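You operate a simulated robot arm through the tools that you are given. There is no shell and no other tool. Be economical: measure what you need, move in short steps, check, and stop when the job is done.

The job below is to be done with a simulated robot arm. You get a single attempt, and the scene is never put back.

TASK
Wipe the fuel drips out of the engine drip tray with the blue engine pad.
Fine: close the open fuel vent screw before you wipe; pull the tray out to wipe it; used pad into the oily waste bin, tray in. The engine stays isolated; spill nothing. What is to be rubbed or washed off counts as gone when no trace of it is left.

The check looks at the end state, three seconds after you hand in, the way a careful person would. Anything else that was tipped, shoved, dropped, spilled or broken makes it a failure.

THE ROBOT
A 7-joint arm with a two-finger parallel gripper on a trunk, on a base that drives. Base frame: it is fixed to the floor where the robot stands at the start and does not move with it; the origin is under the middle of the robot, x ahead of it, y to its left, z up. Readings come in m, rad, newtons and seconds.
With the tool pointing down near the work surface it reaches from about 0.32 to 0.78 m from the robot's upright axis, wherever it stands. Its first joint turns from -2.897 to 2.897 rad. Places, roughly: belt tension knob [0.5, 0.8, 1]; black belt door knob [0.5, 0.8, 1.1]; blue engine pad [-0.75, -2, 0.5]; coolant cap [0.7, 0.6, 1.7]; coolant fill valve [0.5, 1.1, 0.5]; coolant pump plunger [0.4, 0.9, 0.7]; cooler drain tap [0.4, 0.4, 0.9]; engine drip tray [0.6, 0.2, 0.5]; engine fuel valve [0.7, -0.1, 0.7]; engine heater switch [0.6, -0.1, 0.6]; engine stop lever [0.6, 0, 1]; fuel primer button [0.6, 0.1, 0.8]; fuel vent screw [0.6, 0, 0.9]; green engine pad [-0.75, -2, 0.5]; grey engine pad [-0.75, -1.75, 0.5]; inside of the oily waste bin [-1.1, 0.1, 0.4]. Payload 3.91 kg.
The TCP is the grasp point between the finger pads, 0.03 m short of the fingertips. In the tool frame z runs along the fingers and y along their closing line. The gripper opens to 0.11 m. The fingers are 0.02 m wide and 0.01 m thick; the gripper's body (0.048 by 0.112 m) begins 0.055 m behind the TCP.
Orientation is that of the tool frame in the base frame, as a unit quaternion [x, y, z, w]. With the fingers straight down and closing along the base's y, the tool's x points along the base's -x, its y along +y and its z along -z.

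THE INTERFACE
- The arm moves only by the tool play_rows. Its argument "targets" is a list that holds one entry, the list of rows, each a list of 7 numbers: the finger opening in m, from 0 to 0.11, then the shift along the tool's x, y, z in units of 50 mm (1.0 is 50 mm), then the turn, a rotation vector about the tool's x, y, z in units of 8 degrees (1.0 is 8 degrees). In form: [[[gripper, tx, ty, tz, wx, wy, wz], ...]]. A call has 1 to 10 rows; each row shifts and turns the commanded pose from where the row before left it, along the tool's axes as they then stand. A call with a number of a shift or a turn outside -1 to 1 is refused whole. Each row takes 0.2 s and may step no farther than 0.05 m and 0.15 rad from the row before; otherwise, or with a gripper value out of range, the whole call is refused. A pose out of reach is approached as far as the arm can. The call stops where the force on the tool passes 40 N (or 10 N more than at its start, if that is more) or the arm is blocked; 0.2 s more then pass. Each finger travels about 0.153 m/s and halts on what it meets, pressing with about 40 N; the grip force reading is that of the motor and also rises with nothing between the fingers. The clock runs only during rows and for 0.2 s after the last one: add rows that do not move to give the fingers time. It gives the time, the measured TCP pose, the force on the tool (base axes), the opening and the grip force at its end, in the units of the frame above (readings bear some noise), with the torque about the TCP (base axes, N m) and any sound that the robot's microphone picked up.
- Cameras (640 x 400 px; columns grow to the right, rows downward): "scene" is now at [-0.0648, 0.0959, 1.3405]; the picture's right is [-0.98, -0.21, 0.00], its down [-0.19, 0.91, -0.36] and it looks along [0.08, -0.35, -0.93] (base axes); focal length 214 px, centre (320, 200). "wrist" rides on the gripper at [0.077, 0.007, -0.115] in the tool frame; the picture's right is [-0.09, 1.00, 0.00], its down [-0.80, -0.07, -0.59] and it looks along [-0.59, -0.05, 0.80] (tool axes); focal length 270 px, centre (320, 200). There is no depth. A picture from a camera that has moved, and an enlarged one, comes with that camera's place and axes in the base frame and with its lens.
- get_image(camera): a new picture of that camera. The clock stands still meanwhile.
- move_column(by): slides the trunk up (or, below 0, down) by that many m; the arm and the scene camera ride with it, the base frame stays. It gives what a move gives, with no picture.
- steer(legs): drives the robot by 1 to 6 legs, each [ahead, turn to the left] in m and rad, along the robot's own axes; the way and the turn of a leg run together, so that a leg with both is an arc; at most 1.5 m and 3.142 rad a leg. The arm and the cameras ride along, it lands a little off, and it stops where it bumps. It gives what a move gives.
- pan_tilt(pan, tilt): turns the head with the scene camera to pan (to the left, within 2.705 rad either way) and tilt (down, from -0.506 to 1.204), counted from straight ahead of the robot. It gives what a move gives.
- zoom(camera, box): a new picture of the part [left, top, right, bottom] of that camera's present view, enlarged. The clock stands still meanwhile.
- hand_in(): hands the job in; it is judged then, once.

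Work in short steps. Places have to be worked out from the pictures, the camera data and where the tool is seen: move nearer, look again, correct. Check each grasp and each placing, and mend what went wrong. You have 120 turns and 82 pictures in all, those below and enlarged ones among them. Open the gripper and draw the arm clear of the work before you hand the job in, unless the task says otherwise; then end with one line.

The tools are called after "Emit:" by a JSON object that holds its "op" and its "data". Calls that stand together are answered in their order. play_rows: Moves the arm, as the interface text tells. Its arguments: {"type":"object","properties":{"targets":{"type":"array","items":{"type":"array","items":{"type":"array","items":{"type":"number"}}}}},"required":["targets"]} The other tools are called the same way: move_column (by) slides the trunk up or down; steer (legs) drives the base; pan_tilt (pan, tilt) turns the head that bears the scene camera; get_image (camera) takes a picture; zoom (camera, box) takes an enlarged picture of a part of a camera's view; hand_in () hands the job in.

At the start:

```text
t: 0.0
position: [0.4867, 0.0521, 1.0017]
tool_rot: [0.0, 1.0, -0.001, -0.001]
contact_force: [0.1, -0.1, -0.9]
torque: [0.03, -0.02, -0.01]
opening: 0.11
finger_force: 0.0
trunk travel left (down, up): [-0.35, 0.26]
robot x, y, heading: [-0.0006, 0.0003, -0.002]
head pan, tilt: [-1.361, 1.201]
```

scene: 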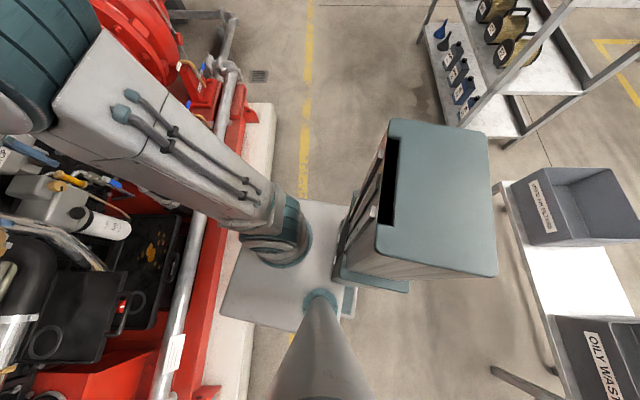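
wrist: 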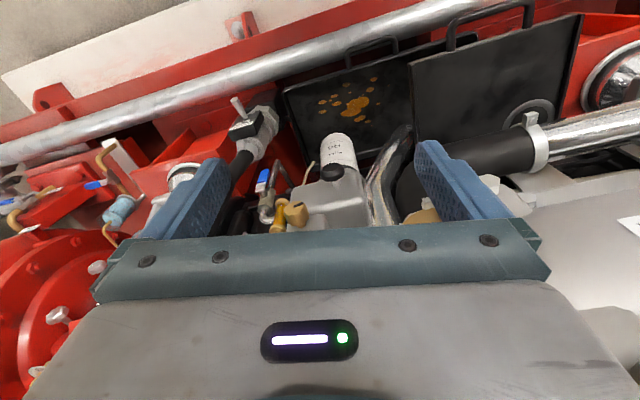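

I start by turning the head toward the engine to see the vent screw and tray.

Emit:
{"op": "pan_tilt", "data": {"pan": 0.0, "tilt": 0.75}}

Emit:
{"op": "get_image", "data": {"camera": "scene"}}

```text
t: 1.5
position: [0.4878, 0.0509, 1.0017]
tool_rot: [0.0, 1.0, 0.0, 0.0]
contact_force: [-0.2, 0.3, 0.5]
torque: [0.04, -0.03, -0.01]
opening: 0.1099
finger_force: 0.0
trunk travel left (down, up): [-0.35, 0.26]
robot x, y, heading: [0.0002, -0.0023, -0.001]
head pan, tilt: [0.0, 0.75]
```

```text
79 pictures are left
camera scene: at [0.0064, 0.1506, 1.3722], right [0.0, -1.0, 0.0], down [-0.68, 0.0, -0.73], along [0.73, 0.0, -0.68], focal length 214 px, centre (320, 200)
```

scene: 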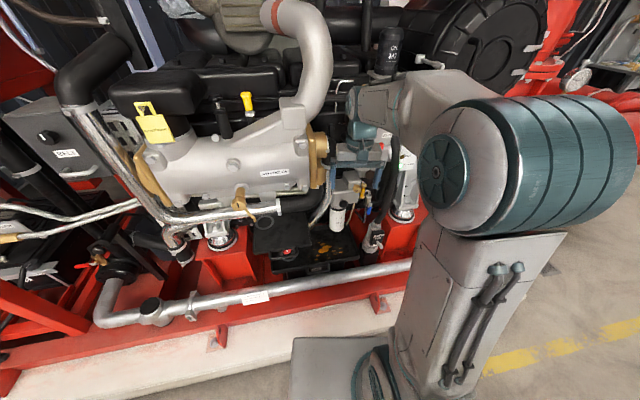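

The arm occludes part of it; I zoom on the engine area for detail.

Emit:
{"op": "zoom", "data": {"camera": "scene", "box": [240, 120, 430, 290]}}

Emit:
{"op": "zoom", "data": {"camera": "wrist", "box": [60, 0, 620, 300]}}

```text
2.35 times, centred on (335, 205) of scene
camera zoom: at [0.0064, 0.1506, 1.3722], right [0.0, -1.0, 0.0], down [-0.68, 0.0, -0.73], along [0.73, 0.0, -0.68], focal length 505 px, centre (285, 188)
```

zoom: 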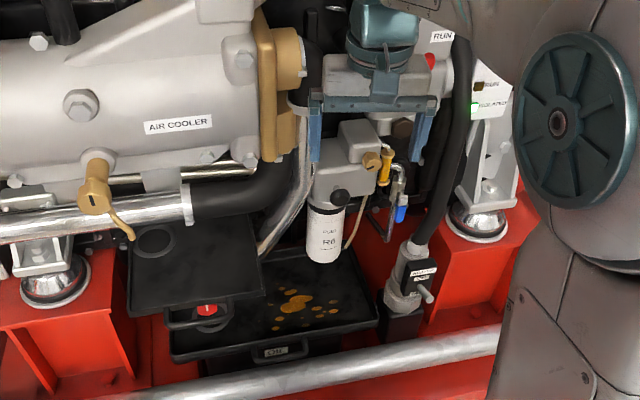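

```text
1.14 times, centred on (340, 150) of wrist
camera zoom: at [0.4112, 0.0583, 1.1164], right [0.09, 1.0, 0.0], down [0.8, -0.07, 0.59], along [0.59, -0.05, -0.8], focal length 309 px, centre (297, 257)
```

zoom: 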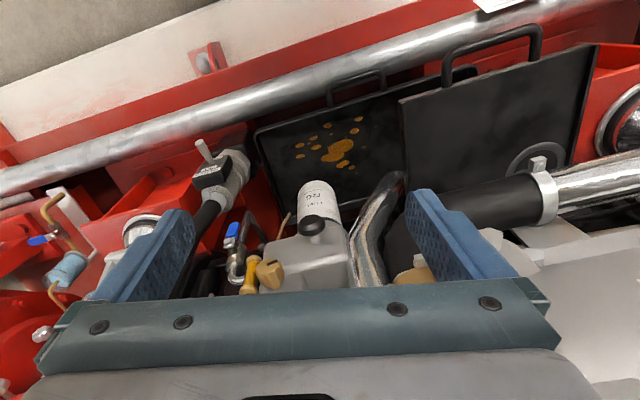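

The brass knob on the filter head at about (0.6, 0.01, 0.88) looks like the vent screw. I enlarge it in both views.

Emit:
{"op": "zoom", "data": {"camera": "wrist", "box": [230, 150, 390, 250]}}

Emit:
{"op": "zoom", "data": {"camera": "scene", "box": [325, 160, 405, 210]}}

```text
4.00 times, centred on (310, 200) of wrist
camera zoom: at [0.4112, 0.0583, 1.1164], right [0.09, 1.0, 0.0], down [0.8, -0.07, 0.59], along [0.59, -0.05, -0.8], focal length 1081 px, centre (360, 200)
```

zoom: 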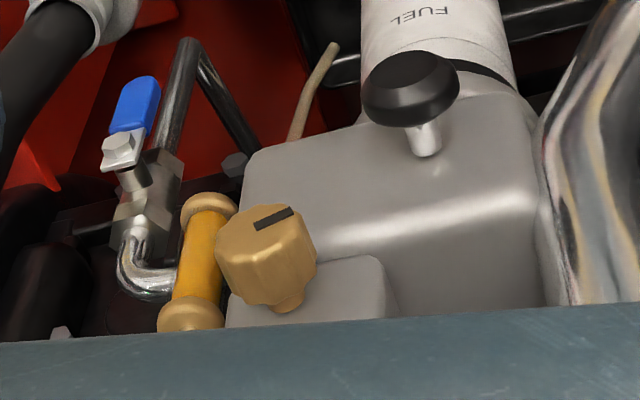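

```text
8.00 times, centred on (365, 185) of scene
camera zoom: at [0.0064, 0.1506, 1.3722], right [0.0, -1.0, 0.0], down [-0.68, 0.0, -0.73], along [0.73, 0.0, -0.68], focal length 1716 px, centre (-40, 320)
```

zoom: 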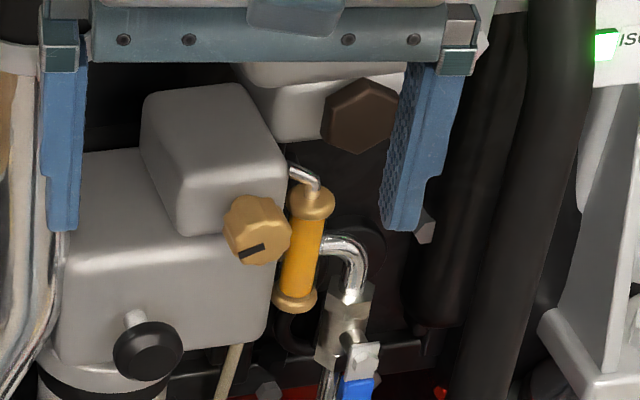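

Triangulating both views puts the knob at about (0.621, 0.012, 0.857), facing roughly back toward me. I back off and pitch the tool forward halfway for a frontal look.

Emit:
{"op": "play_rows", "data": {"targets": [[[0.11, 1, 0, 0, 0, 0, 0], [0.11, 0.9, 0, 0, 0, -1, 0], [0.11, 0, 0, 0, 0, -1, 0], [0.11, 0, 0, 0, 0, -1, 0], [0.11, 0, 0, 0, 0, -1, 0], [0.11, 0, 0, 0, 0, -1, 0], [0.11, 0, 0, 0, 0, -1, 0], [0.11, 0, 0, 0, 0, 0, 0]]]}}

Emit:
{"op": "get_image", "data": {"camera": "wrist"}}

```text
t: 3.3
position: [0.3947, 0.0518, 0.9926]
tool_rot: [-0.003, 0.919, 0.001, 0.393]
contact_force: [0.4, -1.8, 0.1]
torque: [0.03, -0.01, 0.03]
opening: 0.1101
finger_force: 0.1
trunk travel left (down, up): [-0.35, 0.26]
robot x, y, heading: [-0.0002, -0.0028, 0.002]
head pan, tilt: [0.0, 0.75]
```

```text
74 pictures are left
camera wrist: at [0.2592, 0.0589, 1.0165], right [0.06, 1.0, 0.06], down [0.12, -0.07, 0.99], along [0.99, -0.05, -0.13], focal length 270 px, centre (320, 200)
```

wrist: 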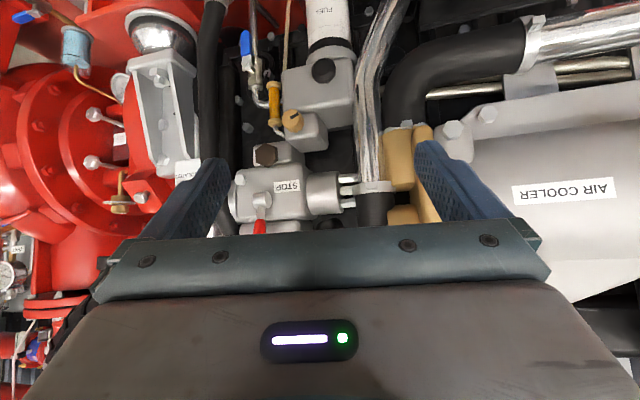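

Nearly frontal (upside-down) view; I enlarge the knob.

Emit:
{"op": "zoom", "data": {"camera": "wrist", "box": [240, 70, 360, 145]}}

```text
5.33 times, centred on (300, 108) of wrist
camera zoom: at [0.2592, 0.0589, 1.0165], right [0.06, 1.0, 0.06], down [0.12, -0.07, 0.99], along [0.99, -0.05, -0.13], focal length 1442 px, centre (427, 693)
```

zoom: 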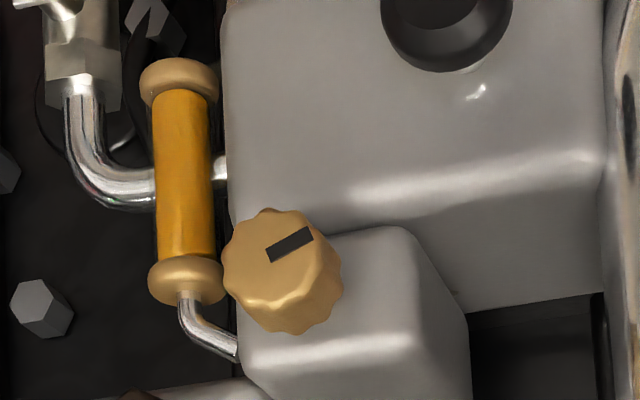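

Knob axis is along -x, so closing is a clockwise turn (+wz) with the tool horizontal. I level the tool and move in front of the knob at (~0.53, 0.010, 0.856).

Emit:
{"op": "play_rows", "data": {"targets": [[[0.06, 0, 0, 0, 0, -1, 0], [0.06, 0, 0, 0, 0, -1, 0], [0.06, 0, 0, 0, 0, -1, 0], [0.06, 0, 0, 0, 0, -1, 0], [0.06, 0, 0, 0, 0, -1, 0], [0.06, 0.9, -0.42, 0, 0, -0.46, 0], [0.06, 0.9, -0.42, 0, 0, 0, 0], [0.06, 0.9, 0, 0, 0, 0, 0], [0.06, 0, 0, 0.9, 0, 0, 0], [0.06, 0, 0, 0.9, 0, 0, 0]]]}}

Emit:
{"op": "get_image", "data": {"camera": "wrist"}}

Emit:
{"op": "get_image", "data": {"camera": "scene"}}

```text
t: 4.4
position: [0.436, 0.1552, 1.0524]
tool_rot: [-0.071, 0.774, 0.097, 0.621]
contact_force: [0.2, -0.3, 0.4]
torque: [0.01, 0.03, 0.04]
opening: 0.0599
finger_force: 0.0
out of reach, approached as far as the arm can: row 1, 2, 3, 4, 5
trunk travel left (down, up): [-0.35, 0.26]
robot x, y, heading: [0.0027, -0.0025, -0.002]
head pan, tilt: [0.0, 0.75]
stopped in row 5: the arm was blocked; the commanded pose is now the measured one
```

```text
72 pictures are left
camera wrist: at [0.3105, 0.1354, 1.0008], right [-0.21, 0.97, 0.15], down [-0.37, -0.22, 0.9], along [0.9, 0.13, 0.41], focal length 270 px, centre (320, 200)
```

wrist: 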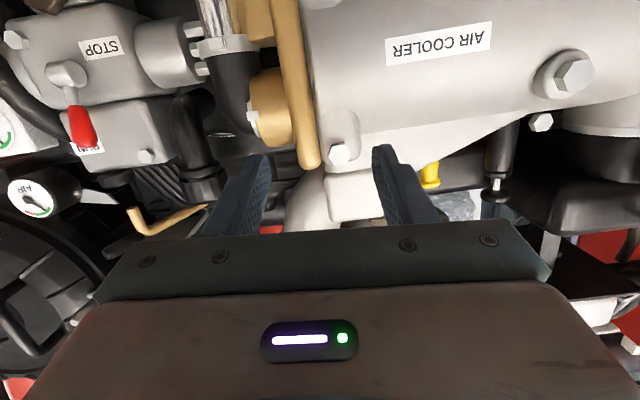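

```text
71 pictures are left
camera scene: at [0.0063, 0.1512, 1.3716], right [0.02, -1.0, 0.0], down [-0.68, -0.01, -0.73], along [0.73, 0.01, -0.68], focal length 214 px, centre (320, 200)
```

scene: 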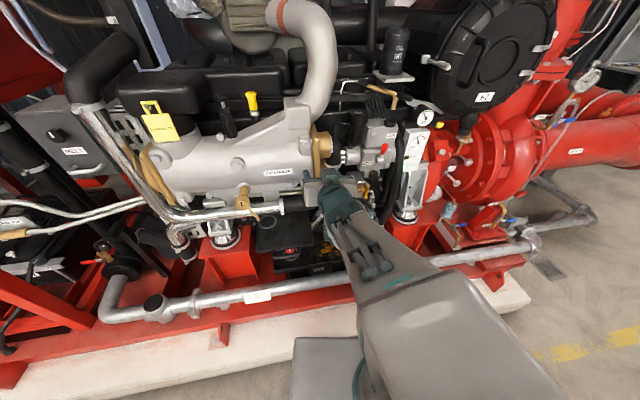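

The arm is cramped this close; I back the base 0.25 m for room.

Emit:
{"op": "steer", "data": {"legs": [[-0.25, 0]]}}

```text
t: 6.2
position: [0.1883, 0.1571, 1.0511]
tool_rot: [-0.071, 0.775, 0.095, 0.621]
contact_force: [1.0, 0.8, -0.1]
torque: [-0.02, 0.01, 0.03]
opening: 0.06
finger_force: 0.1
trunk travel left (down, up): [-0.35, 0.26]
robot x, y, heading: [-0.2483, -0.0013, 0.001]
head pan, tilt: [0.0, 0.75]
```

Now level the tool (small correction) and advance.

Emit:
{"op": "play_rows", "data": {"targets": [[[0.06, 0, 0, 0.8, 0, 0, 0], [0.06, 0, 0, 0.8, 0.56, -0.52, -0.08], [0.06, 0, 0, 0.8, 0.56, -0.52, -0.08], [0.06, 0, 0, 0.8, 0.56, -0.52, -0.08], [0.06, 0.8, -0.8, 0, 0, 0, 0], [0.06, 0.8, -0.8, 0, 0, 0, 0], [0.06, 0.8, -0.8, 0, 0, 0, 0], [0.06, 0, 0, 0, 0, 0, 0]]]}}

```text
refused: row 5 steps farther than a row can; nothing moved
```

Row steps limited by norm 1.0; I reduce the diagonal moves.

Emit:
{"op": "play_rows", "data": {"targets": [[[0.06, 0, 0, 0.8, 0, 0, 0], [0.06, 0, 0, 0.8, 0.56, -0.52, -0.08], [0.06, 0, 0, 0.8, 0.56, -0.52, -0.08], [0.06, 0, 0, 0.8, 0.56, -0.52, -0.08], [0.06, 0.6, -0.7, 0, 0, 0, 0], [0.06, 0.6, -0.7, 0, 0, 0, 0], [0.06, 0.6, -0.7, 0, 0, 0, 0], [0.06, 0, 0, 0, 0, 0, 0]]]}}

```text
t: 8.0
position: [0.3441, 0.0747, 0.9334]
tool_rot: [-0.001, 0.708, 0.003, 0.706]
contact_force: [-0.6, -0.3, 0.5]
torque: [0.04, 0.02, 0.0]
opening: 0.06
finger_force: 0.0
trunk travel left (down, up): [-0.35, 0.26]
robot x, y, heading: [-0.2488, 0.0007, -0.003]
head pan, tilt: [0.0, 0.75]
```

Level and in reach. Line up with the knob and advance to x≈0.5, then look.

Emit:
{"op": "play_rows", "data": {"targets": [[[0.06, 0.52, -0.43, 0, 0, 0, 0], [0.06, 0.52, -0.43, 0, 0, 0, 0], [0.06, 0.52, -0.43, 0, 0, 0, 0], [0.06, 0, 0, 0.8, 0, 0, 0], [0.06, 0, 0, 0.8, 0, 0, 0], [0.06, 0, 0, 0.8, 0, 0, 0], [0.06, 0, 0, 0.8, 0, 0, 0], [0.06, 0, 0, 0, 0, 0, 0]]]}}

Emit:
{"op": "get_image", "data": {"camera": "wrist"}}

Emit:
{"op": "zoom", "data": {"camera": "scene", "box": [290, 60, 450, 160]}}

```text
t: 9.8
position: [0.503, 0.0148, 0.8557]
tool_rot: [-0.001, 0.708, 0.002, 0.706]
contact_force: [-0.4, -0.3, -0.4]
torque: [0.0, 0.0, 0.02]
opening: 0.0597
finger_force: 0.1
trunk travel left (down, up): [-0.35, 0.26]
robot x, y, heading: [-0.2491, 0.0014, -0.003]
head pan, tilt: [0.0, 0.75]
```

```text
70 pictures are left
camera wrist: at [0.389, 0.0215, 0.7789], right [0.0, 1.0, 0.09], down [-0.59, -0.07, 0.8], along [0.81, -0.05, 0.59], focal length 270 px, centre (320, 200)
```

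wrist: 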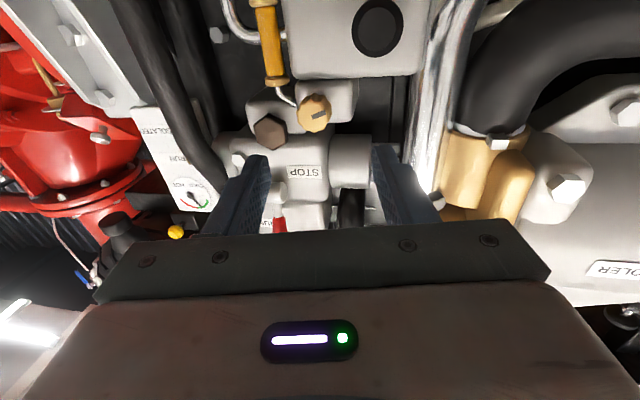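

```text
4.00 times, centred on (370, 110) of scene
camera zoom: at [-0.2409, 0.1506, 1.3722], right [0.0, -1.0, 0.0], down [-0.68, 0.0, -0.73], along [0.73, 0.0, -0.68], focal length 858 px, centre (120, 560)
```

zoom: 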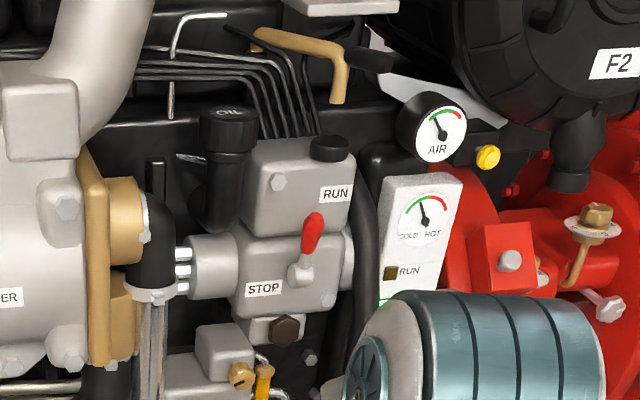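

Knob re-computed at (0.617, 0.0095, 0.854). I advance to TCP x≈0.575 with the sideways fix and look.

Emit:
{"op": "play_rows", "data": {"targets": [[[0.06, 0.03, -0.11, 0.7, 0, 0, 0], [0.06, 0, 0, 0.7, 0, 0, 0], [0.06, 0, 0, 0, 0, 0, 0]]]}}

Emit:
{"op": "zoom", "data": {"camera": "wrist", "box": [200, 0, 440, 220]}}

```text
t: 10.6
position: [0.5731, 0.0102, 0.8562]
tool_rot: [0.0, 0.708, 0.001, 0.706]
contact_force: [-0.2, -0.2, 1.0]
torque: [-0.01, 0.0, 0.01]
opening: 0.06
finger_force: 0.1
trunk travel left (down, up): [-0.35, 0.26]
robot x, y, heading: [-0.244, -0.0001, -0.002]
head pan, tilt: [0.0, 0.75]
```

```text
1.82 times, centred on (320, 110) of wrist
camera zoom: at [0.4595, 0.0162, 0.7788], right [0.0, 1.0, 0.09], down [-0.59, -0.07, 0.8], along [0.81, -0.05, 0.59], focal length 491 px, centre (320, 364)
```

zoom: 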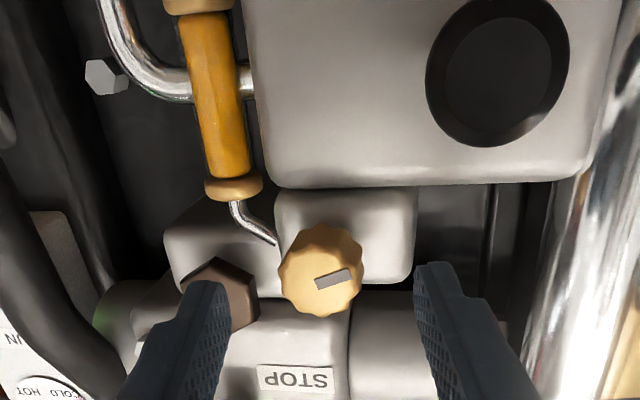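

Knob face at about x 0.621. Advance 35 mm and close gently on it.

Emit:
{"op": "play_rows", "data": {"targets": [[[0.06, 0.02, 0, 0.4, 0, 0, 0], [0.06, 0, 0, 0.35, 0, 0, 0], [0.03, 0, 0, 0, 0, 0, 0], [0.01, 0, 0, 0, 0, 0, 0], [0.01, 0, 0, 0, 0, 0, 0]]]}}

Emit:
{"op": "get_image", "data": {"camera": "wrist"}}

```text
t: 11.3
position: [0.6048, 0.0173, 0.8555]
tool_rot: [-0.005, 0.709, 0.006, 0.705]
contact_force: [-30.2, -2.3, 7.2]
torque: [0.21, -0.48, 1.35]
opening: 0.0445
finger_force: 14.6
trunk travel left (down, up): [-0.35, 0.26]
robot x, y, heading: [-0.2512, -0.0009, 0.004]
head pan, tilt: [0.0, 0.75]
stopped in row 3: the force on the tool passed its limit (the readings are from after the stop); the commanded pose is now the measured one
```

```text
67 pictures are left
camera wrist: at [0.491, 0.0224, 0.7772], right [-0.01, 1.0, 0.09], down [-0.59, -0.08, 0.8], along [0.81, -0.04, 0.59], focal length 270 px, centre (320, 200)
```

wrist: 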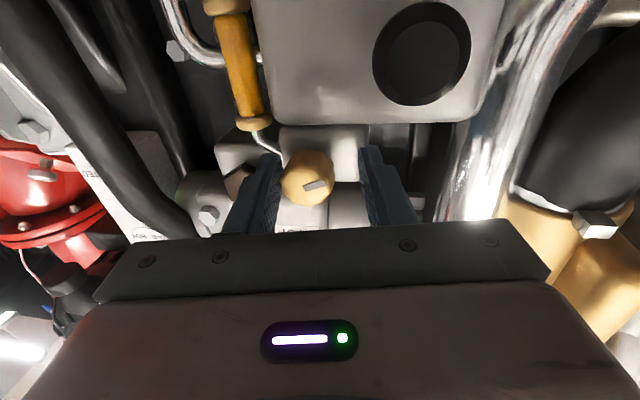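

Force along -x: a fingertip met the block behind the knob at x≈0.635. I open, back off ~10 mm, recentre in y, and close again.

Emit:
{"op": "play_rows", "data": {"targets": [[[0.06, 0, 0, -0.24, 0, 0, 0], [0.06, 0, -0.14, 0, 0, 0, 0], [0.06, 0, 0, 0, 0, 0, 0], [0.06, 0, 0, 0, 0, 0, 0]]]}}

Emit:
{"op": "zoom", "data": {"camera": "wrist", "box": [200, 80, 440, 230]}}

```text
t: 12.3
position: [0.5966, 0.0102, 0.8492]
tool_rot: [-0.004, 0.71, 0.005, 0.704]
contact_force: [0.3, 0.0, -0.3]
torque: [-0.01, 0.02, -0.01]
opening: 0.06
finger_force: 0.1
trunk travel left (down, up): [-0.35, 0.26]
robot x, y, heading: [-0.2502, 0.0022, 0.001]
head pan, tilt: [0.0, 0.75]
```

```text
2.67 times, centred on (320, 155) of wrist
camera zoom: at [0.4824, 0.0149, 0.7734], right [-0.01, 1.0, 0.09], down [-0.59, -0.08, 0.81], along [0.81, -0.04, 0.58], focal length 721 px, centre (320, 320)
```

zoom: 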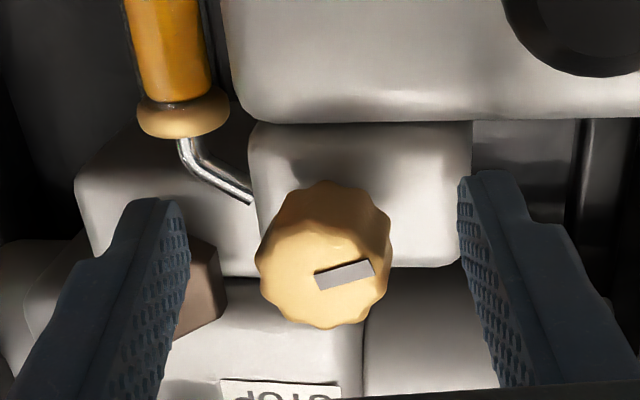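

Centre is right in y; raise ~6 mm, advance 4 mm and close.

Emit:
{"op": "play_rows", "data": {"targets": [[[0.06, -0.13, 0, 0.08, 0, 0, 0], [0.045, 0, 0, 0, 0, 0, 0], [0.035, 0, 0, 0, 0, 0, 0], [0.025, 0, 0, 0, 0, 0, 0], [0.02, 0, 0, 0, 0, 0, 0]]]}}

Emit:
{"op": "zoom", "data": {"camera": "wrist", "box": [200, 80, 440, 230]}}

```text
t: 13.5
position: [0.6008, 0.0106, 0.8552]
tool_rot: [-0.005, 0.71, 0.006, 0.704]
contact_force: [0.6, 0.1, 2.2]
torque: [-0.04, 0.18, 0.75]
opening: 0.0301
finger_force: 44.8
trunk travel left (down, up): [-0.35, 0.26]
robot x, y, heading: [-0.2491, -0.0027, 0.003]
head pan, tilt: [0.0, 0.75]
```

```text
2.67 times, centred on (320, 155) of wrist
camera zoom: at [0.486, 0.0154, 0.7804], right [-0.01, 1.0, 0.09], down [-0.59, -0.08, 0.81], along [0.81, -0.04, 0.58], focal length 721 px, centre (320, 320)
```

zoom: 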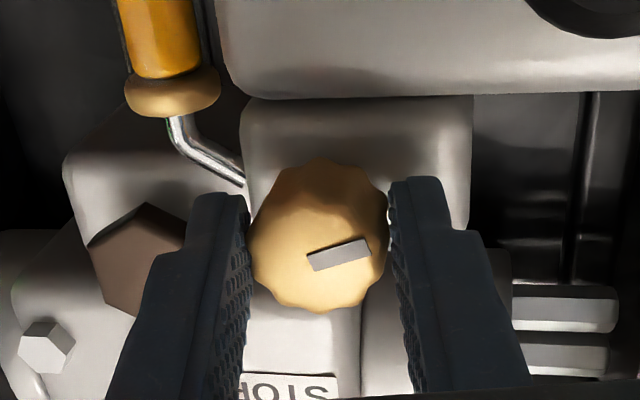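

Knob gripped at 30 mm. Turn clockwise (+wz) 32° and check the torque.

Emit:
{"op": "play_rows", "data": {"targets": [[[0.02, 0, 0, 0, 0, 0, 0.7], [0.02, 0, 0, 0, 0, 0, 0.7], [0.02, 0, 0, 0, 0, 0, 0.7], [0.02, 0, 0, 0, 0, 0, 0.7], [0.02, 0, 0, 0, 0, 0, 0.7], [0.02, 0, 0, 0, 0, 0, 0.7]]]}}

Emit:
{"op": "zoom", "data": {"camera": "wrist", "box": [200, 80, 440, 230]}}

```text
t: 14.9
position: [0.6001, 0.011, 0.8557]
tool_rot: [0.201, 0.682, 0.209, 0.672]
contact_force: [-2.5, 1.1, -0.8]
torque: [-0.11, 0.67, 1.23]
opening: 0.0299
finger_force: 45.1
trunk travel left (down, up): [-0.35, 0.26]
robot x, y, heading: [-0.25, 0.0024, 0.002]
head pan, tilt: [0.0, 0.75]
```

```text
2.67 times, centred on (320, 155) of wrist
camera zoom: at [0.4855, 0.0569, 0.7971], right [-0.01, 0.78, 0.63], down [-0.58, -0.51, 0.63], along [0.81, -0.36, 0.46], focal length 721 px, centre (320, 320)
```

zoom: 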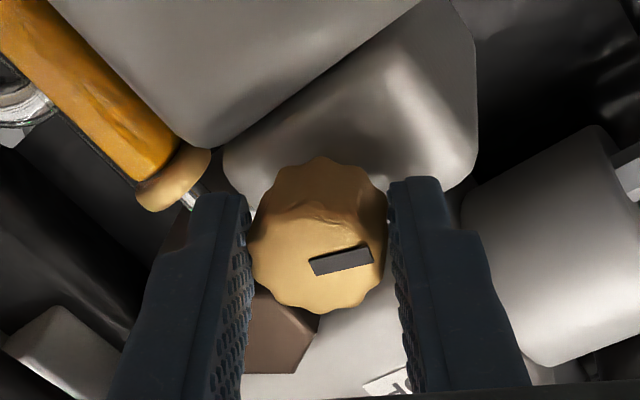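

The knob turns with the gripper with little torque. Continue clockwise.

Emit:
{"op": "play_rows", "data": {"targets": [[[0.02, 0, 0, 0, 0, 0, 0.7], [0.02, 0, 0, 0, 0, 0, 0.7], [0.02, 0, 0, 0, 0, 0, 0.7], [0.02, 0, 0, 0, 0, 0, 0.7], [0.02, 0, 0, 0, 0, 0, 0.7], [0.02, 0, 0, 0, 0, 0, 0.7]]]}}

```text
t: 16.3
position: [0.6001, 0.0101, 0.8571]
tool_rot: [0.39, 0.594, 0.395, 0.582]
contact_force: [-3.9, 3.0, -5.6]
torque: [0.04, -0.02, 1.22]
opening: 0.0284
finger_force: 44.9
trunk travel left (down, up): [-0.35, 0.26]
robot x, y, heading: [-0.249, -0.0003, 0.004]
head pan, tilt: [0.0, 0.75]
```

Opening changed slightly (28.4 mm); check whether it slipped.

Emit:
{"op": "zoom", "data": {"camera": "wrist", "box": [200, 80, 440, 230]}}

```text
2.67 times, centred on (320, 155) of wrist
camera zoom: at [0.4859, 0.0821, 0.8342], right [0.01, 0.3, 0.95], down [-0.58, -0.78, 0.25], along [0.81, -0.56, 0.17], focal length 721 px, centre (320, 320)
```

zoom: 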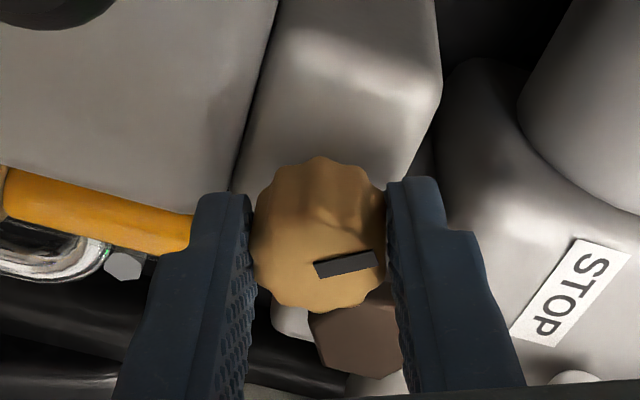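

Still following without slip. Continue clockwise.

Emit:
{"op": "play_rows", "data": {"targets": [[[0.02, 0, 0, 0, 0, 0, 0.7], [0.02, 0, 0, 0, 0, 0, 0.7], [0.02, 0, 0, 0, 0, 0, 0.7], [0.02, 0, 0, 0, 0, 0, 0.7]]]}}

Emit:
{"op": "zoom", "data": {"camera": "wrist", "box": [200, 80, 440, 230]}}

```text
t: 17.3
position: [0.6004, 0.0107, 0.8566]
tool_rot: [0.498, 0.507, 0.5, 0.494]
contact_force: [-3.8, 3.5, -6.1]
torque: [0.11, -0.43, 0.26]
opening: 0.027
finger_force: 45.2
trunk travel left (down, up): [-0.35, 0.26]
robot x, y, heading: [-0.2512, -0.0002, 0.003]
head pan, tilt: [0.0, 0.75]
```

```text
2.67 times, centred on (320, 155) of wrist
camera zoom: at [0.4863, 0.0853, 0.8639], right [0.01, -0.08, 1.0], down [-0.58, -0.81, -0.06], along [0.81, -0.58, -0.06], focal length 721 px, centre (320, 320)
```

zoom: 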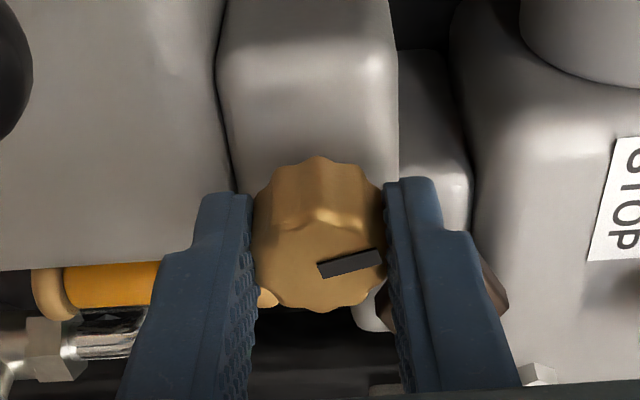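

90° turned, still no stop. Continue, watching torque about x.

Emit:
{"op": "play_rows", "data": {"targets": [[[0.02, 0, 0, 0, 0, 0, 0.7], [0.02, 0, 0, 0, 0, 0, 0.7], [0.02, 0, 0, 0, 0, 0, 0.7], [0.02, 0, 0, 0, 0, 0, 0.7], [0.02, 0, 0, 0, 0, 0, 0.7]]]}}

Emit:
{"op": "zoom", "data": {"camera": "wrist", "box": [200, 80, 440, 230]}}

```text
t: 18.5
position: [0.6005, 0.0087, 0.8551]
tool_rot: [0.607, 0.371, 0.604, 0.359]
contact_force: [-0.4, -0.7, -6.8]
torque: [-0.76, 0.89, 0.2]
opening: 0.0285
finger_force: 45.0
trunk travel left (down, up): [-0.35, 0.26]
robot x, y, heading: [-0.2506, -0.0032, -0.002]
head pan, tilt: [0.0, 0.75]
```

```text
2.67 times, centred on (320, 155) of wrist
camera zoom: at [0.4869, 0.0717, 0.8983], right [0.02, -0.54, 0.84], down [-0.59, -0.68, -0.43], along [0.81, -0.49, -0.33], focal length 721 px, centre (320, 320)
```

zoom: 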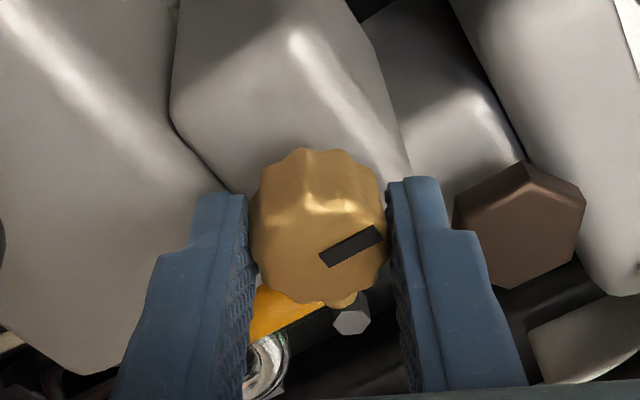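

The slot now lags the gripper by ~12° and torque rose to -0.76 N·m: the screw hit its stop with pointer at 12 o'clock. One more small nudge to confirm.

Emit:
{"op": "play_rows", "data": {"targets": [[[0.02, 0, 0, 0, 0, 0, 0.6], [0.02, 0, 0, 0, 0, 0, 0.6]]]}}

Emit:
{"op": "zoom", "data": {"camera": "wrist", "box": [200, 80, 440, 230]}}

```text
t: 19.1
position: [0.6008, 0.0104, 0.8552]
tool_rot: [0.635, 0.319, 0.633, 0.307]
contact_force: [0.4, 0.4, -5.5]
torque: [-0.54, 0.84, 0.3]
opening: 0.0294
finger_force: 45.2
trunk travel left (down, up): [-0.35, 0.26]
robot x, y, heading: [-0.2504, -0.0034, 0.005]
head pan, tilt: [0.0, 0.75]
```

```text
2.67 times, centred on (320, 155) of wrist
camera zoom: at [0.4869, 0.0654, 0.9093], right [0.02, -0.67, 0.74], down [-0.59, -0.6, -0.54], along [0.81, -0.43, -0.41], focal length 721 px, centre (320, 320)
```

zoom: 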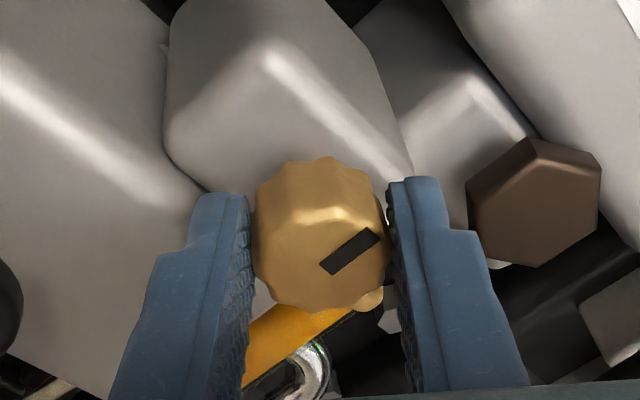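

Firmly at its stop: closed. Release and retract straight back, unwinding the wrist.

Emit:
{"op": "play_rows", "data": {"targets": [[[0.04, 0, 0, 0, 0, 0, 0], [0.06, 0, 0, 0, 0, 0, 0], [0.06, 0, 0, -0.8, 0, 0, 0], [0.06, 0, 0, -0.9, 0, 0, 0], [0.06, 0, 0, -0.9, 0, 0, 0], [0.06, 0, 0, -0.9, 0, 0, -1], [0.06, 0, 0, 0, 0, 0, -1], [0.06, 0, 0, 0, 0, 0, -1], [0.06, 0, 0, 0, 0, 0, -1], [0.06, 0, 0, 0, 0, 0, -1]]]}}

Emit:
{"op": "play_rows", "data": {"targets": [[[0.06, 0, 0, 0, 0, 0, -1], [0.06, 0, 0, 0, 0, 0, -1], [0.06, 0, 0, 0, 0, 0, -1], [0.06, 0, 0, 0, 0, 0, -1], [0.06, 0, 0, 0, 0, 0, -1], [0.06, 0, 0, 0, 0, 0, -1], [0.06, 0, 0, 0, 0, 0, -1], [0.06, 0, 0, 0, 0, 0, -1], [0.06, 0, 0, 0, 0, 0, -0.5], [0.06, 0, 0, 0, 0, 0, 0]]]}}

Emit:
{"op": "get_image", "data": {"camera": "scene"}}

```text
t: 21.3
position: [0.4247, 0.0086, 0.8594]
tool_rot: [0.486, 0.518, 0.489, 0.507]
contact_force: [-0.2, -0.1, -0.6]
torque: [0.01, -0.02, -0.02]
opening: 0.0599
finger_force: 0.1
trunk travel left (down, up): [-0.35, 0.26]
robot x, y, heading: [-0.2494, 0.0033, 0.003]
head pan, tilt: [0.0, 0.75]
```

```text
t: 23.5
position: [0.4253, 0.0089, 0.8592]
tool_rot: [0.115, 0.701, 0.122, 0.693]
contact_force: [-0.2, 0.6, -0.1]
torque: [0.0, 0.01, 0.0]
opening: 0.0597
finger_force: 0.1
trunk travel left (down, up): [-0.35, 0.26]
robot x, y, heading: [-0.2494, -0.0008, 0.006]
head pan, tilt: [0.0, 0.75]
```

```text
59 pictures are left
camera scene: at [-0.2425, 0.1506, 1.3722], right [0.0, -1.0, 0.0], down [-0.68, 0.0, -0.73], along [0.73, 0.0, -0.68], focal length 214 px, centre (320, 200)
```

scene: 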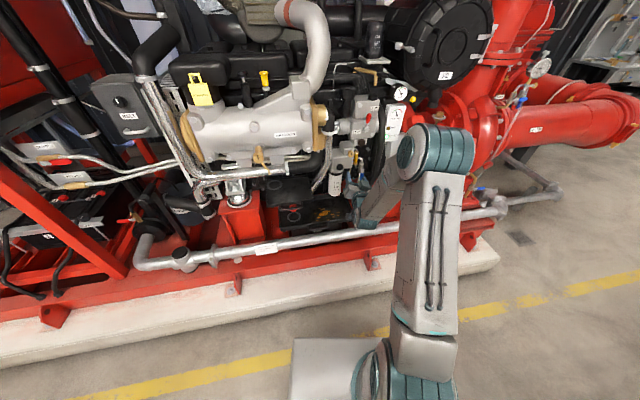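

Emit:
{"op": "zoom", "data": {"camera": "scene", "box": [230, 130, 400, 255]}}

```text
3.20 times, centred on (315, 192) of scene
camera zoom: at [-0.2425, 0.1506, 1.3722], right [0.0, -1.0, 0.0], down [-0.68, 0.0, -0.73], along [0.73, 0.0, -0.68], focal length 686 px, centre (336, 224)
```

zoom: 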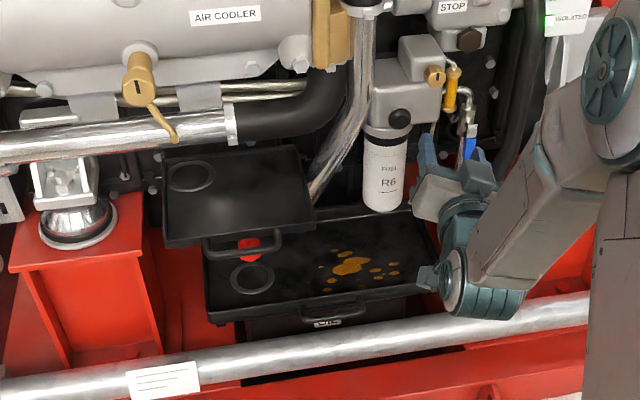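

The drip tray (lower, with drips) has a handle near (0.49, 0.155, 0.49) by triangulation. I turn the tool down and move over it for a closer look.

Emit:
{"op": "play_rows", "data": {"targets": [[[0.06, 0, 0, -0.5, 0, 0, -0.8], [0.06, 0, 0, 0, 0, 0, -0.8], [0.06, 0, 0, 0, 0, 0, -0.8], [0.06, 0, 0.9, 0, 0, 0, 0], [0.06, 0, 0.9, 0, 0, 0, 0], [0.06, 0, 0.9, 0, 0, 1, 0], [0.06, 0, 0, 0, 0, 1, 0], [0.06, 0, 0, 0, 0, 1, 0], [0.06, 0, 0, 0, 0, 1, 0], [0.06, 0, 0, 0, 0, 1, 0]]]}}

Emit:
{"op": "play_rows", "data": {"targets": [[[0.06, 0, 0, 0, 0, 1, 0], [0.06, 0, 0, 0, 0, 1, 0], [0.06, 0, 0, 0, 0, 1, 0], [0.06, 0, 0, 0, 0, 1, 0], [0.06, 0, 0, 0, 0, 1, 0], [0.06, 0, 0, 0, 0, 1, 0], [0.06, 0, 0, 0, 0, 0, 0]]]}}

Emit:
{"op": "get_image", "data": {"camera": "wrist"}}

```text
t: 25.7
position: [0.3977, 0.1437, 0.8588]
tool_rot: [-0.007, 0.908, 0.003, 0.419]
contact_force: [-0.1, -0.3, -0.4]
torque: [-0.03, -0.02, 0.01]
opening: 0.0601
finger_force: 0.1
trunk travel left (down, up): [-0.35, 0.26]
robot x, y, heading: [-0.2477, -0.0022, 0.007]
head pan, tilt: [0.0, 0.75]
```

```text
t: 27.3
position: [0.3984, 0.1434, 0.8588]
tool_rot: [-0.007, 1.0, 0.0, 0.012]
contact_force: [1.0, -0.2, 0.7]
torque: [-0.01, 0.01, 0.01]
opening: 0.06
finger_force: 0.0
trunk travel left (down, up): [-0.35, 0.26]
robot x, y, heading: [-0.2489, 0.0017, 0.001]
head pan, tilt: [0.0, 0.75]
```

```text
57 pictures are left
camera wrist: at [0.3199, 0.1481, 0.9709], right [0.07, 1.0, 0.0], down [0.79, -0.06, 0.61], along [0.61, -0.04, -0.79], focal length 270 px, centre (320, 200)
```

wrist: 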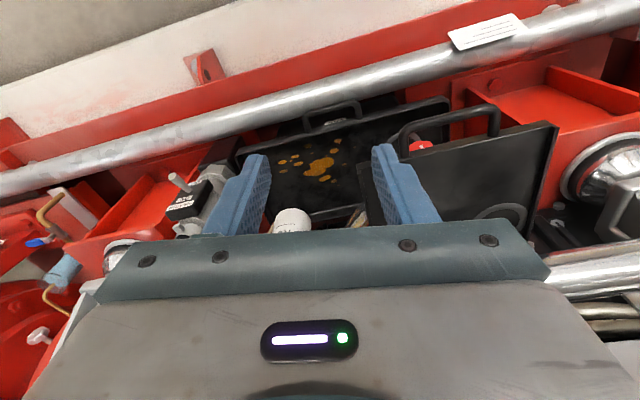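

The engine front looks yawed ~9° relative to my base. I zoom on the tray handle to measure it.

Emit:
{"op": "zoom", "data": {"camera": "wrist", "box": [220, 60, 540, 240]}}

```text
2.00 times, centred on (380, 150) of wrist
camera zoom: at [0.3199, 0.1481, 0.9709], right [0.07, 1.0, 0.0], down [0.79, -0.06, 0.61], along [0.61, -0.04, -0.79], focal length 541 px, centre (200, 300)
```

zoom: 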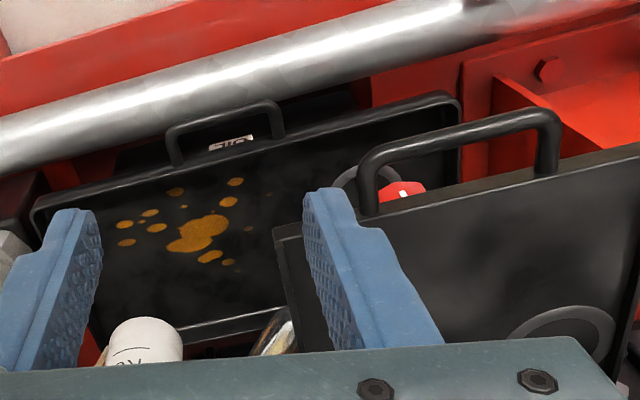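

Handle bar centre: (0.485, 0.159, 0.486), engine yaw ≈10.5°. The upper tray corner is at (0.496, 0.184, 0.68), so I'll grip toward the handle's -y end. First yaw the tool ~-100° so the fingers close across the bar.

Emit:
{"op": "play_rows", "data": {"targets": [[[0.06, 0, -0.5, 0, 0, 0, -1], [0.06, 0, 0, 0, 0, 0, -1], [0.06, 0, 0, 0, 0, 0, -1], [0.06, 0, 0, 0, 0, 0, -1], [0.06, 0, 0, 0, 0, 0, -1], [0.06, 0, 0, 0, 0, 0, -1], [0.06, 0, 0, 0, 0, 0, -1], [0.06, 0, 0, 0, 0, 0, -1], [0.06, 0, 0, 0, 0, 0, -1], [0.06, 0, 0, 0, 0, 0, -1]]]}}

Emit:
{"op": "play_rows", "data": {"targets": [[[0.06, 0, 0, 0, 0, 0, -1], [0.06, 0, 0, 0, 0, 0, -1], [0.06, 0, 0, 0, 0, 0, -0.6], [0.06, 0, 0, 0, 0, 0, 0]]]}}

```text
t: 29.5
position: [0.3983, 0.1179, 0.8573]
tool_rot: [-0.649, 0.76, -0.008, 0.01]
contact_force: [-1.4, 0.3, 0.1]
torque: [0.01, -0.02, 0.01]
opening: 0.0599
finger_force: 0.0
trunk travel left (down, up): [-0.35, 0.26]
robot x, y, heading: [-0.2498, 0.0034, 0.005]
head pan, tilt: [0.0, 0.75]
```

```text
t: 30.5
position: [0.398, 0.1162, 0.8577]
tool_rot: [0.775, -0.631, 0.009, -0.01]
contact_force: [0.1, 0.4, -0.5]
torque: [-0.01, 0.04, -0.02]
opening: 0.0598
finger_force: 0.0
trunk travel left (down, up): [-0.35, 0.26]
robot x, y, heading: [-0.2513, -0.0015, 0.005]
head pan, tilt: [0.0, 0.75]
```

Orientation good. Move over the bar at (0.490, 0.130) and descend to z≈0.58, then look.

Emit:
{"op": "play_rows", "data": {"targets": [[[0.06, 0.1, -0.93, 0, 0, 0, 0], [0.06, 0, -0.93, 0, 0, 0, 0], [0.06, 0, 0, 0.95, 0, 0, 0], [0.06, 0, 0, 0.95, 0, 0, 0], [0.06, 0, 0, 0.95, 0, 0, 0], [0.06, 0, 0, 0.95, 0, 0, 0], [0.06, 0, 0, 0.95, 0, 0, 0], [0.06, 0, 0, 0.75, 0, 0, 0], [0.06, 0, 0, 0, 0, 0, 0]]]}}

Emit:
{"op": "get_image", "data": {"camera": "wrist"}}

```text
t: 32.5
position: [0.4979, 0.1304, 0.5816]
tool_rot: [0.775, -0.632, 0.01, -0.009]
contact_force: [-0.5, -0.5, 0.7]
torque: [0.03, -0.03, 0.0]
opening: 0.0602
finger_force: 0.1
trunk travel left (down, up): [-0.35, 0.26]
robot x, y, heading: [-0.25, -0.0025, 0.003]
head pan, tilt: [0.0, 0.75]
```

```text
55 pictures are left
camera wrist: at [0.5048, 0.0526, 0.6969], right [-0.99, -0.11, -0.03], down [-0.11, 0.8, 0.59], along [-0.05, 0.59, -0.8], focal length 270 px, centre (320, 200)
```

wrist: 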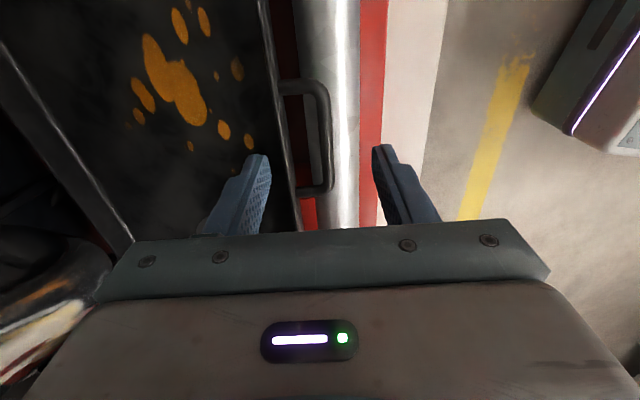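

Bar confirmed at x≈0.498 under the TCP; gap to the tray lip is ~25 mm. Narrow to 28 mm and descend to TCP z≈0.494, then close.

Emit:
{"op": "play_rows", "data": {"targets": [[[0.028, 0, 0.03, 0, 0, 0, 0], [0.028, 0, 0, 0.6, 0, 0, 0], [0.028, 0, 0, 0.6, 0, 0, 0], [0.028, 0, 0, 0.54, 0, 0, 0], [0.028, 0, 0, 0, 0, 0, 0]]]}}

Emit:
{"op": "get_image", "data": {"camera": "wrist"}}

```text
t: 33.7
position: [0.4986, 0.1312, 0.4978]
tool_rot: [0.775, -0.632, 0.01, -0.008]
contact_force: [-0.8, -0.5, 0.4]
torque: [-0.01, -0.02, 0.03]
opening: 0.0279
finger_force: 0.0
trunk travel left (down, up): [-0.35, 0.26]
robot x, y, heading: [-0.2478, -0.0002, 0.001]
head pan, tilt: [0.0, 0.75]
```

```text
54 pictures are left
camera wrist: at [0.5058, 0.0525, 0.612], right [-0.99, -0.11, -0.02], down [-0.11, 0.8, 0.59], along [-0.05, 0.59, -0.8], focal length 270 px, centre (320, 200)
```

wrist: 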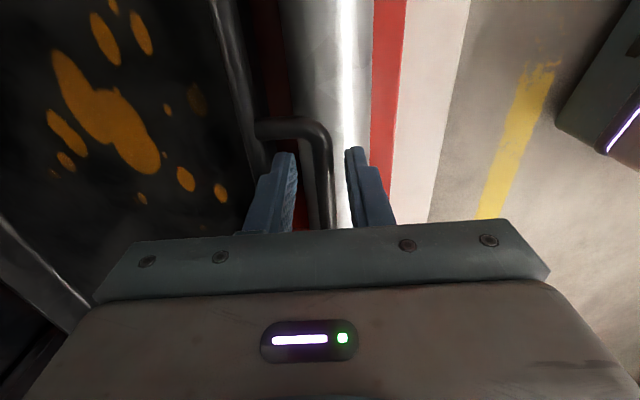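

The bar is between the fingers. Lower a few mm and close.

Emit:
{"op": "play_rows", "data": {"targets": [[[0.028, 0, 0, 0.14, 0, 0, 0], [0.01, 0, 0, 0, 0, 0, 0], [0.005, 0, 0, 0, 0, 0, 0], [0.005, 0, 0, 0, 0, 0, 0]]]}}

```text
t: 34.7
position: [0.4986, 0.1302, 0.4909]
tool_rot: [0.775, -0.632, 0.009, -0.008]
contact_force: [-10.6, -2.1, 0.9]
torque: [0.07, 0.23, 0.46]
opening: 0.0117
finger_force: 45.1
trunk travel left (down, up): [-0.35, 0.26]
robot x, y, heading: [-0.2469, -0.0016, 0.006]
head pan, tilt: [0.0, 0.75]
```

Gripped (11.7 mm). Pull along +tool-y in small steps.

Emit:
{"op": "play_rows", "data": {"targets": [[[0.005, 0, 0.4, 0, 0, 0, 0], [0.005, 0, 0.4, 0, 0, 0, 0], [0.005, 0, 0.4, 0, 0, 0, 0], [0.005, 0, 0, 0, 0, 0, 0]]]}}

Emit:
{"op": "get_image", "data": {"camera": "scene"}}

```text
t: 35.7
position: [0.441, 0.1188, 0.4908]
tool_rot: [0.775, -0.632, 0.01, -0.009]
contact_force: [-2.7, -1.4, 8.0]
torque: [0.04, 0.13, 0.46]
opening: 0.0117
finger_force: 45.1
trunk travel left (down, up): [-0.35, 0.26]
robot x, y, heading: [-0.2485, -0.0004, 0.005]
head pan, tilt: [0.0, 0.75]
```

```text
53 pictures are left
camera scene: at [-0.2434, 0.1505, 1.3724], right [0.0, -1.0, 0.0], down [-0.68, 0.0, -0.73], along [0.73, 0.0, -0.68], focal length 214 px, centre (320, 200)
```

scene: 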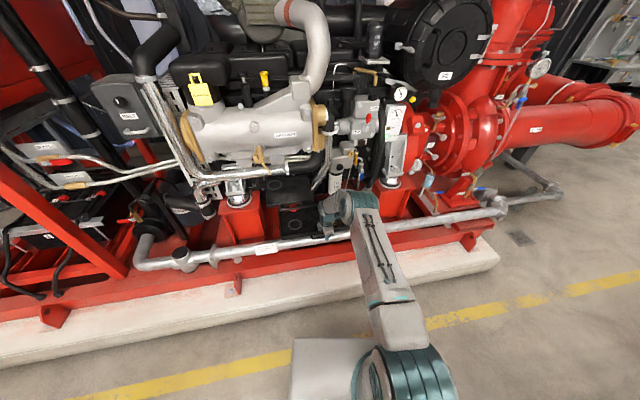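

The tray slides freely. Continue pulling.

Emit:
{"op": "play_rows", "data": {"targets": [[[0.005, 0, 0.4, 0, 0, 0, 0], [0.005, 0, 0.4, 0, 0, 0, 0], [0.005, 0, 0.4, 0, 0, 0, 0], [0.005, 0, 0.4, 0, 0, 0, 0], [0.005, 0, 0, 0, 0, 0, 0]]]}}

Emit:
{"op": "get_image", "data": {"camera": "wrist"}}

```text
t: 36.9
position: [0.3597, 0.1043, 0.4912]
tool_rot: [0.774, -0.633, 0.01, -0.01]
contact_force: [-2.0, -2.0, 32.5]
torque: [0.32, 0.12, 0.46]
opening: 0.0115
finger_force: 44.6
trunk travel left (down, up): [-0.35, 0.26]
robot x, y, heading: [-0.2466, 0.0007, 0.003]
head pan, tilt: [0.0, 0.75]
```

```text
52 pictures are left
camera wrist: at [0.3666, 0.0256, 0.6057], right [-0.99, -0.11, -0.03], down [-0.11, 0.8, 0.59], along [-0.04, 0.59, -0.8], focal length 270 px, centre (320, 200)
```

wrist: 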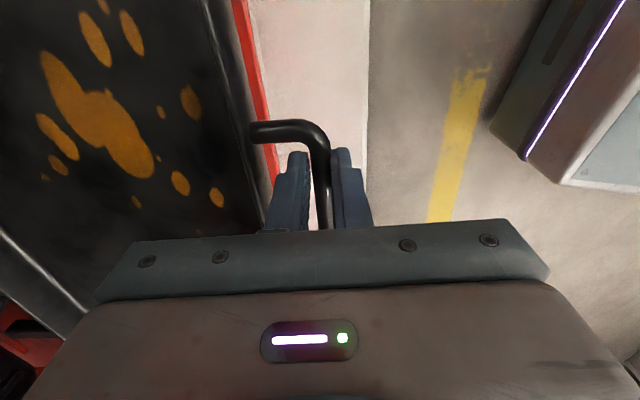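

The +32 N is my slight downward drift against the runners. I raise ~3.5 mm to unload it and check.

Emit:
{"op": "play_rows", "data": {"targets": [[[0.005, 0, 0, -0.07, 0, 0, 0], [0.005, 0, 0, 0, 0, 0, 0]]]}}

Emit:
{"op": "zoom", "data": {"camera": "scene", "box": [230, 160, 400, 260]}}

```text
t: 37.5
position: [0.3598, 0.1024, 0.4917]
tool_rot: [0.775, -0.632, 0.009, -0.008]
contact_force: [0.8, -0.7, 10.6]
torque: [-0.22, -0.13, 0.48]
opening: 0.012
finger_force: 44.9
trunk travel left (down, up): [-0.35, 0.26]
robot x, y, heading: [-0.2483, -0.001, 0.006]
head pan, tilt: [0.0, 0.75]
```

```text
3.76 times, centred on (315, 210) of scene
camera zoom: at [-0.2434, 0.1505, 1.372], right [0.0, -1.0, 0.0], down [-0.68, 0.0, -0.73], along [0.73, 0.0, -0.68], focal length 807 px, centre (339, 162)
```

zoom: 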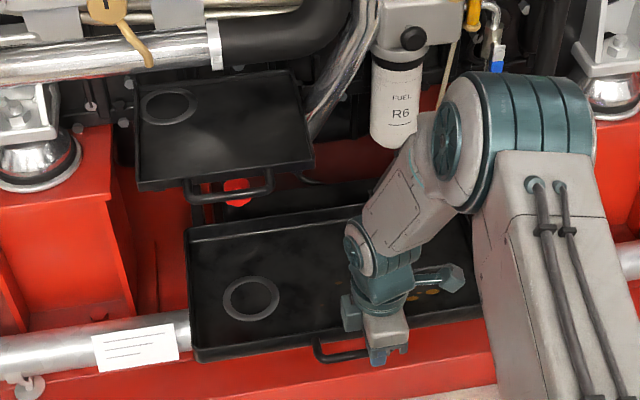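

The tray is ~0.14 m out of ~0.23 m depth. I pull a bit more while correcting height, checking that it stays supported.

Emit:
{"op": "play_rows", "data": {"targets": [[[0.005, 0, 0.3, -0.02, 0, 0, 0], [0.005, 0, 0.3, -0.02, 0, 0, 0], [0.005, 0, 0, 0, 0, 0, 0]]]}}

```text
t: 38.3
position: [0.3304, 0.0962, 0.49]
tool_rot: [0.775, -0.631, 0.007, -0.008]
contact_force: [-2.8, -0.2, -11.4]
torque: [0.11, 0.21, 0.42]
opening: 0.0115
finger_force: 45.4
trunk travel left (down, up): [-0.35, 0.26]
robot x, y, heading: [-0.2488, 0.0036, 0.008]
head pan, tilt: [0.0, 0.75]
```

Force flips sign with tiny height changes, so the tray runs in a guided slide and is supported. Release and rise straight up.

Emit:
{"op": "play_rows", "data": {"targets": [[[0.028, 0, 0, 0, 0, 0, 0], [0.028, 0, 0, 0, 0, 0, 0], [0.028, 0, 0, -0.6, 0, 0, 0], [0.028, 0, 0, -0.9, 0, 0, 0], [0.028, 0, 0, -0.9, 0, 0, 0], [0.028, 0, 0, -0.9, 0, 0, 0], [0.028, 0, 0, -0.9, 0, 0, 0], [0.028, 0, 0, -0.9, 0, 0, 0], [0.028, 0, 0, 0, 0, 0, 0]]]}}

Emit:
{"op": "get_image", "data": {"camera": "wrist"}}

```text
t: 40.3
position: [0.325, 0.0959, 0.75]
tool_rot: [0.775, -0.632, 0.009, -0.008]
contact_force: [-0.1, 0.2, 1.0]
torque: [-0.02, -0.01, 0.0]
opening: 0.0282
finger_force: 0.1
trunk travel left (down, up): [-0.35, 0.26]
robot x, y, heading: [-0.2489, 0.0029, 0.002]
head pan, tilt: [0.0, 0.75]
```

```text
50 pictures are left
camera wrist: at [0.3319, 0.0194, 0.8637], right [-0.99, -0.11, -0.03], down [-0.11, 0.8, 0.59], along [-0.05, 0.59, -0.8], focal length 270 px, centre (320, 200)
```

wrist: 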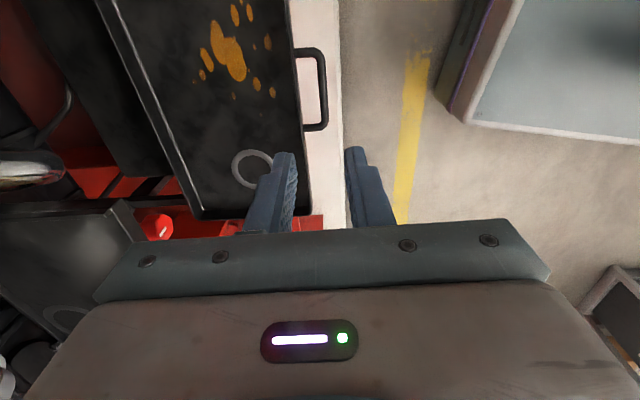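

Tray stays out. Now look toward the pads: pan the head right-rear while drawing the arm in.

Emit:
{"op": "play_rows", "data": {"targets": [[[0.028, 0, 0.9, -0.3, 0, 0, 0], [0.028, 0, 0.9, -0.3, 0, 0, 0], [0.028, 0, 0.9, -0.3, 0, 0, 0], [0.028, 0, 0, -0.9, 0, 0, 0], [0.028, 0, 0, 0, 0, 0, 0]]]}}

Emit:
{"op": "pan_tilt", "data": {"pan": -1.8, "tilt": 0.4}}

Emit:
{"op": "get_image", "data": {"camera": "scene"}}

```text
t: 41.5
position: [0.1913, 0.0695, 0.8341]
tool_rot: [0.775, -0.632, 0.009, -0.009]
contact_force: [0.0, -0.1, 0.3]
torque: [0.0, 0.05, 0.01]
opening: 0.0281
finger_force: 0.1
trunk travel left (down, up): [-0.35, 0.26]
robot x, y, heading: [-0.247, -0.0027, 0.005]
head pan, tilt: [0.0, 0.75]
```

```text
t: 43.3
position: [0.1905, 0.0701, 0.8341]
tool_rot: [0.775, -0.632, 0.009, -0.008]
contact_force: [-0.1, 0.3, 0.3]
torque: [0.01, 0.0, 0.0]
opening: 0.0282
finger_force: 0.1
trunk travel left (down, up): [-0.35, 0.26]
robot x, y, heading: [-0.2448, 0.0003, 0.001]
head pan, tilt: [-1.799, 0.4]
```

```text
49 pictures are left
camera scene: at [-0.3461, 0.0601, 1.4033], right [-0.97, 0.22, 0.0], down [0.09, 0.38, -0.92], along [-0.21, -0.9, -0.39], focal length 214 px, centre (320, 200)
```

scene: 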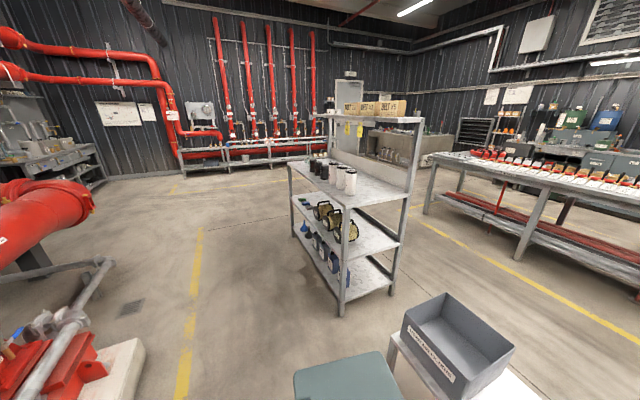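

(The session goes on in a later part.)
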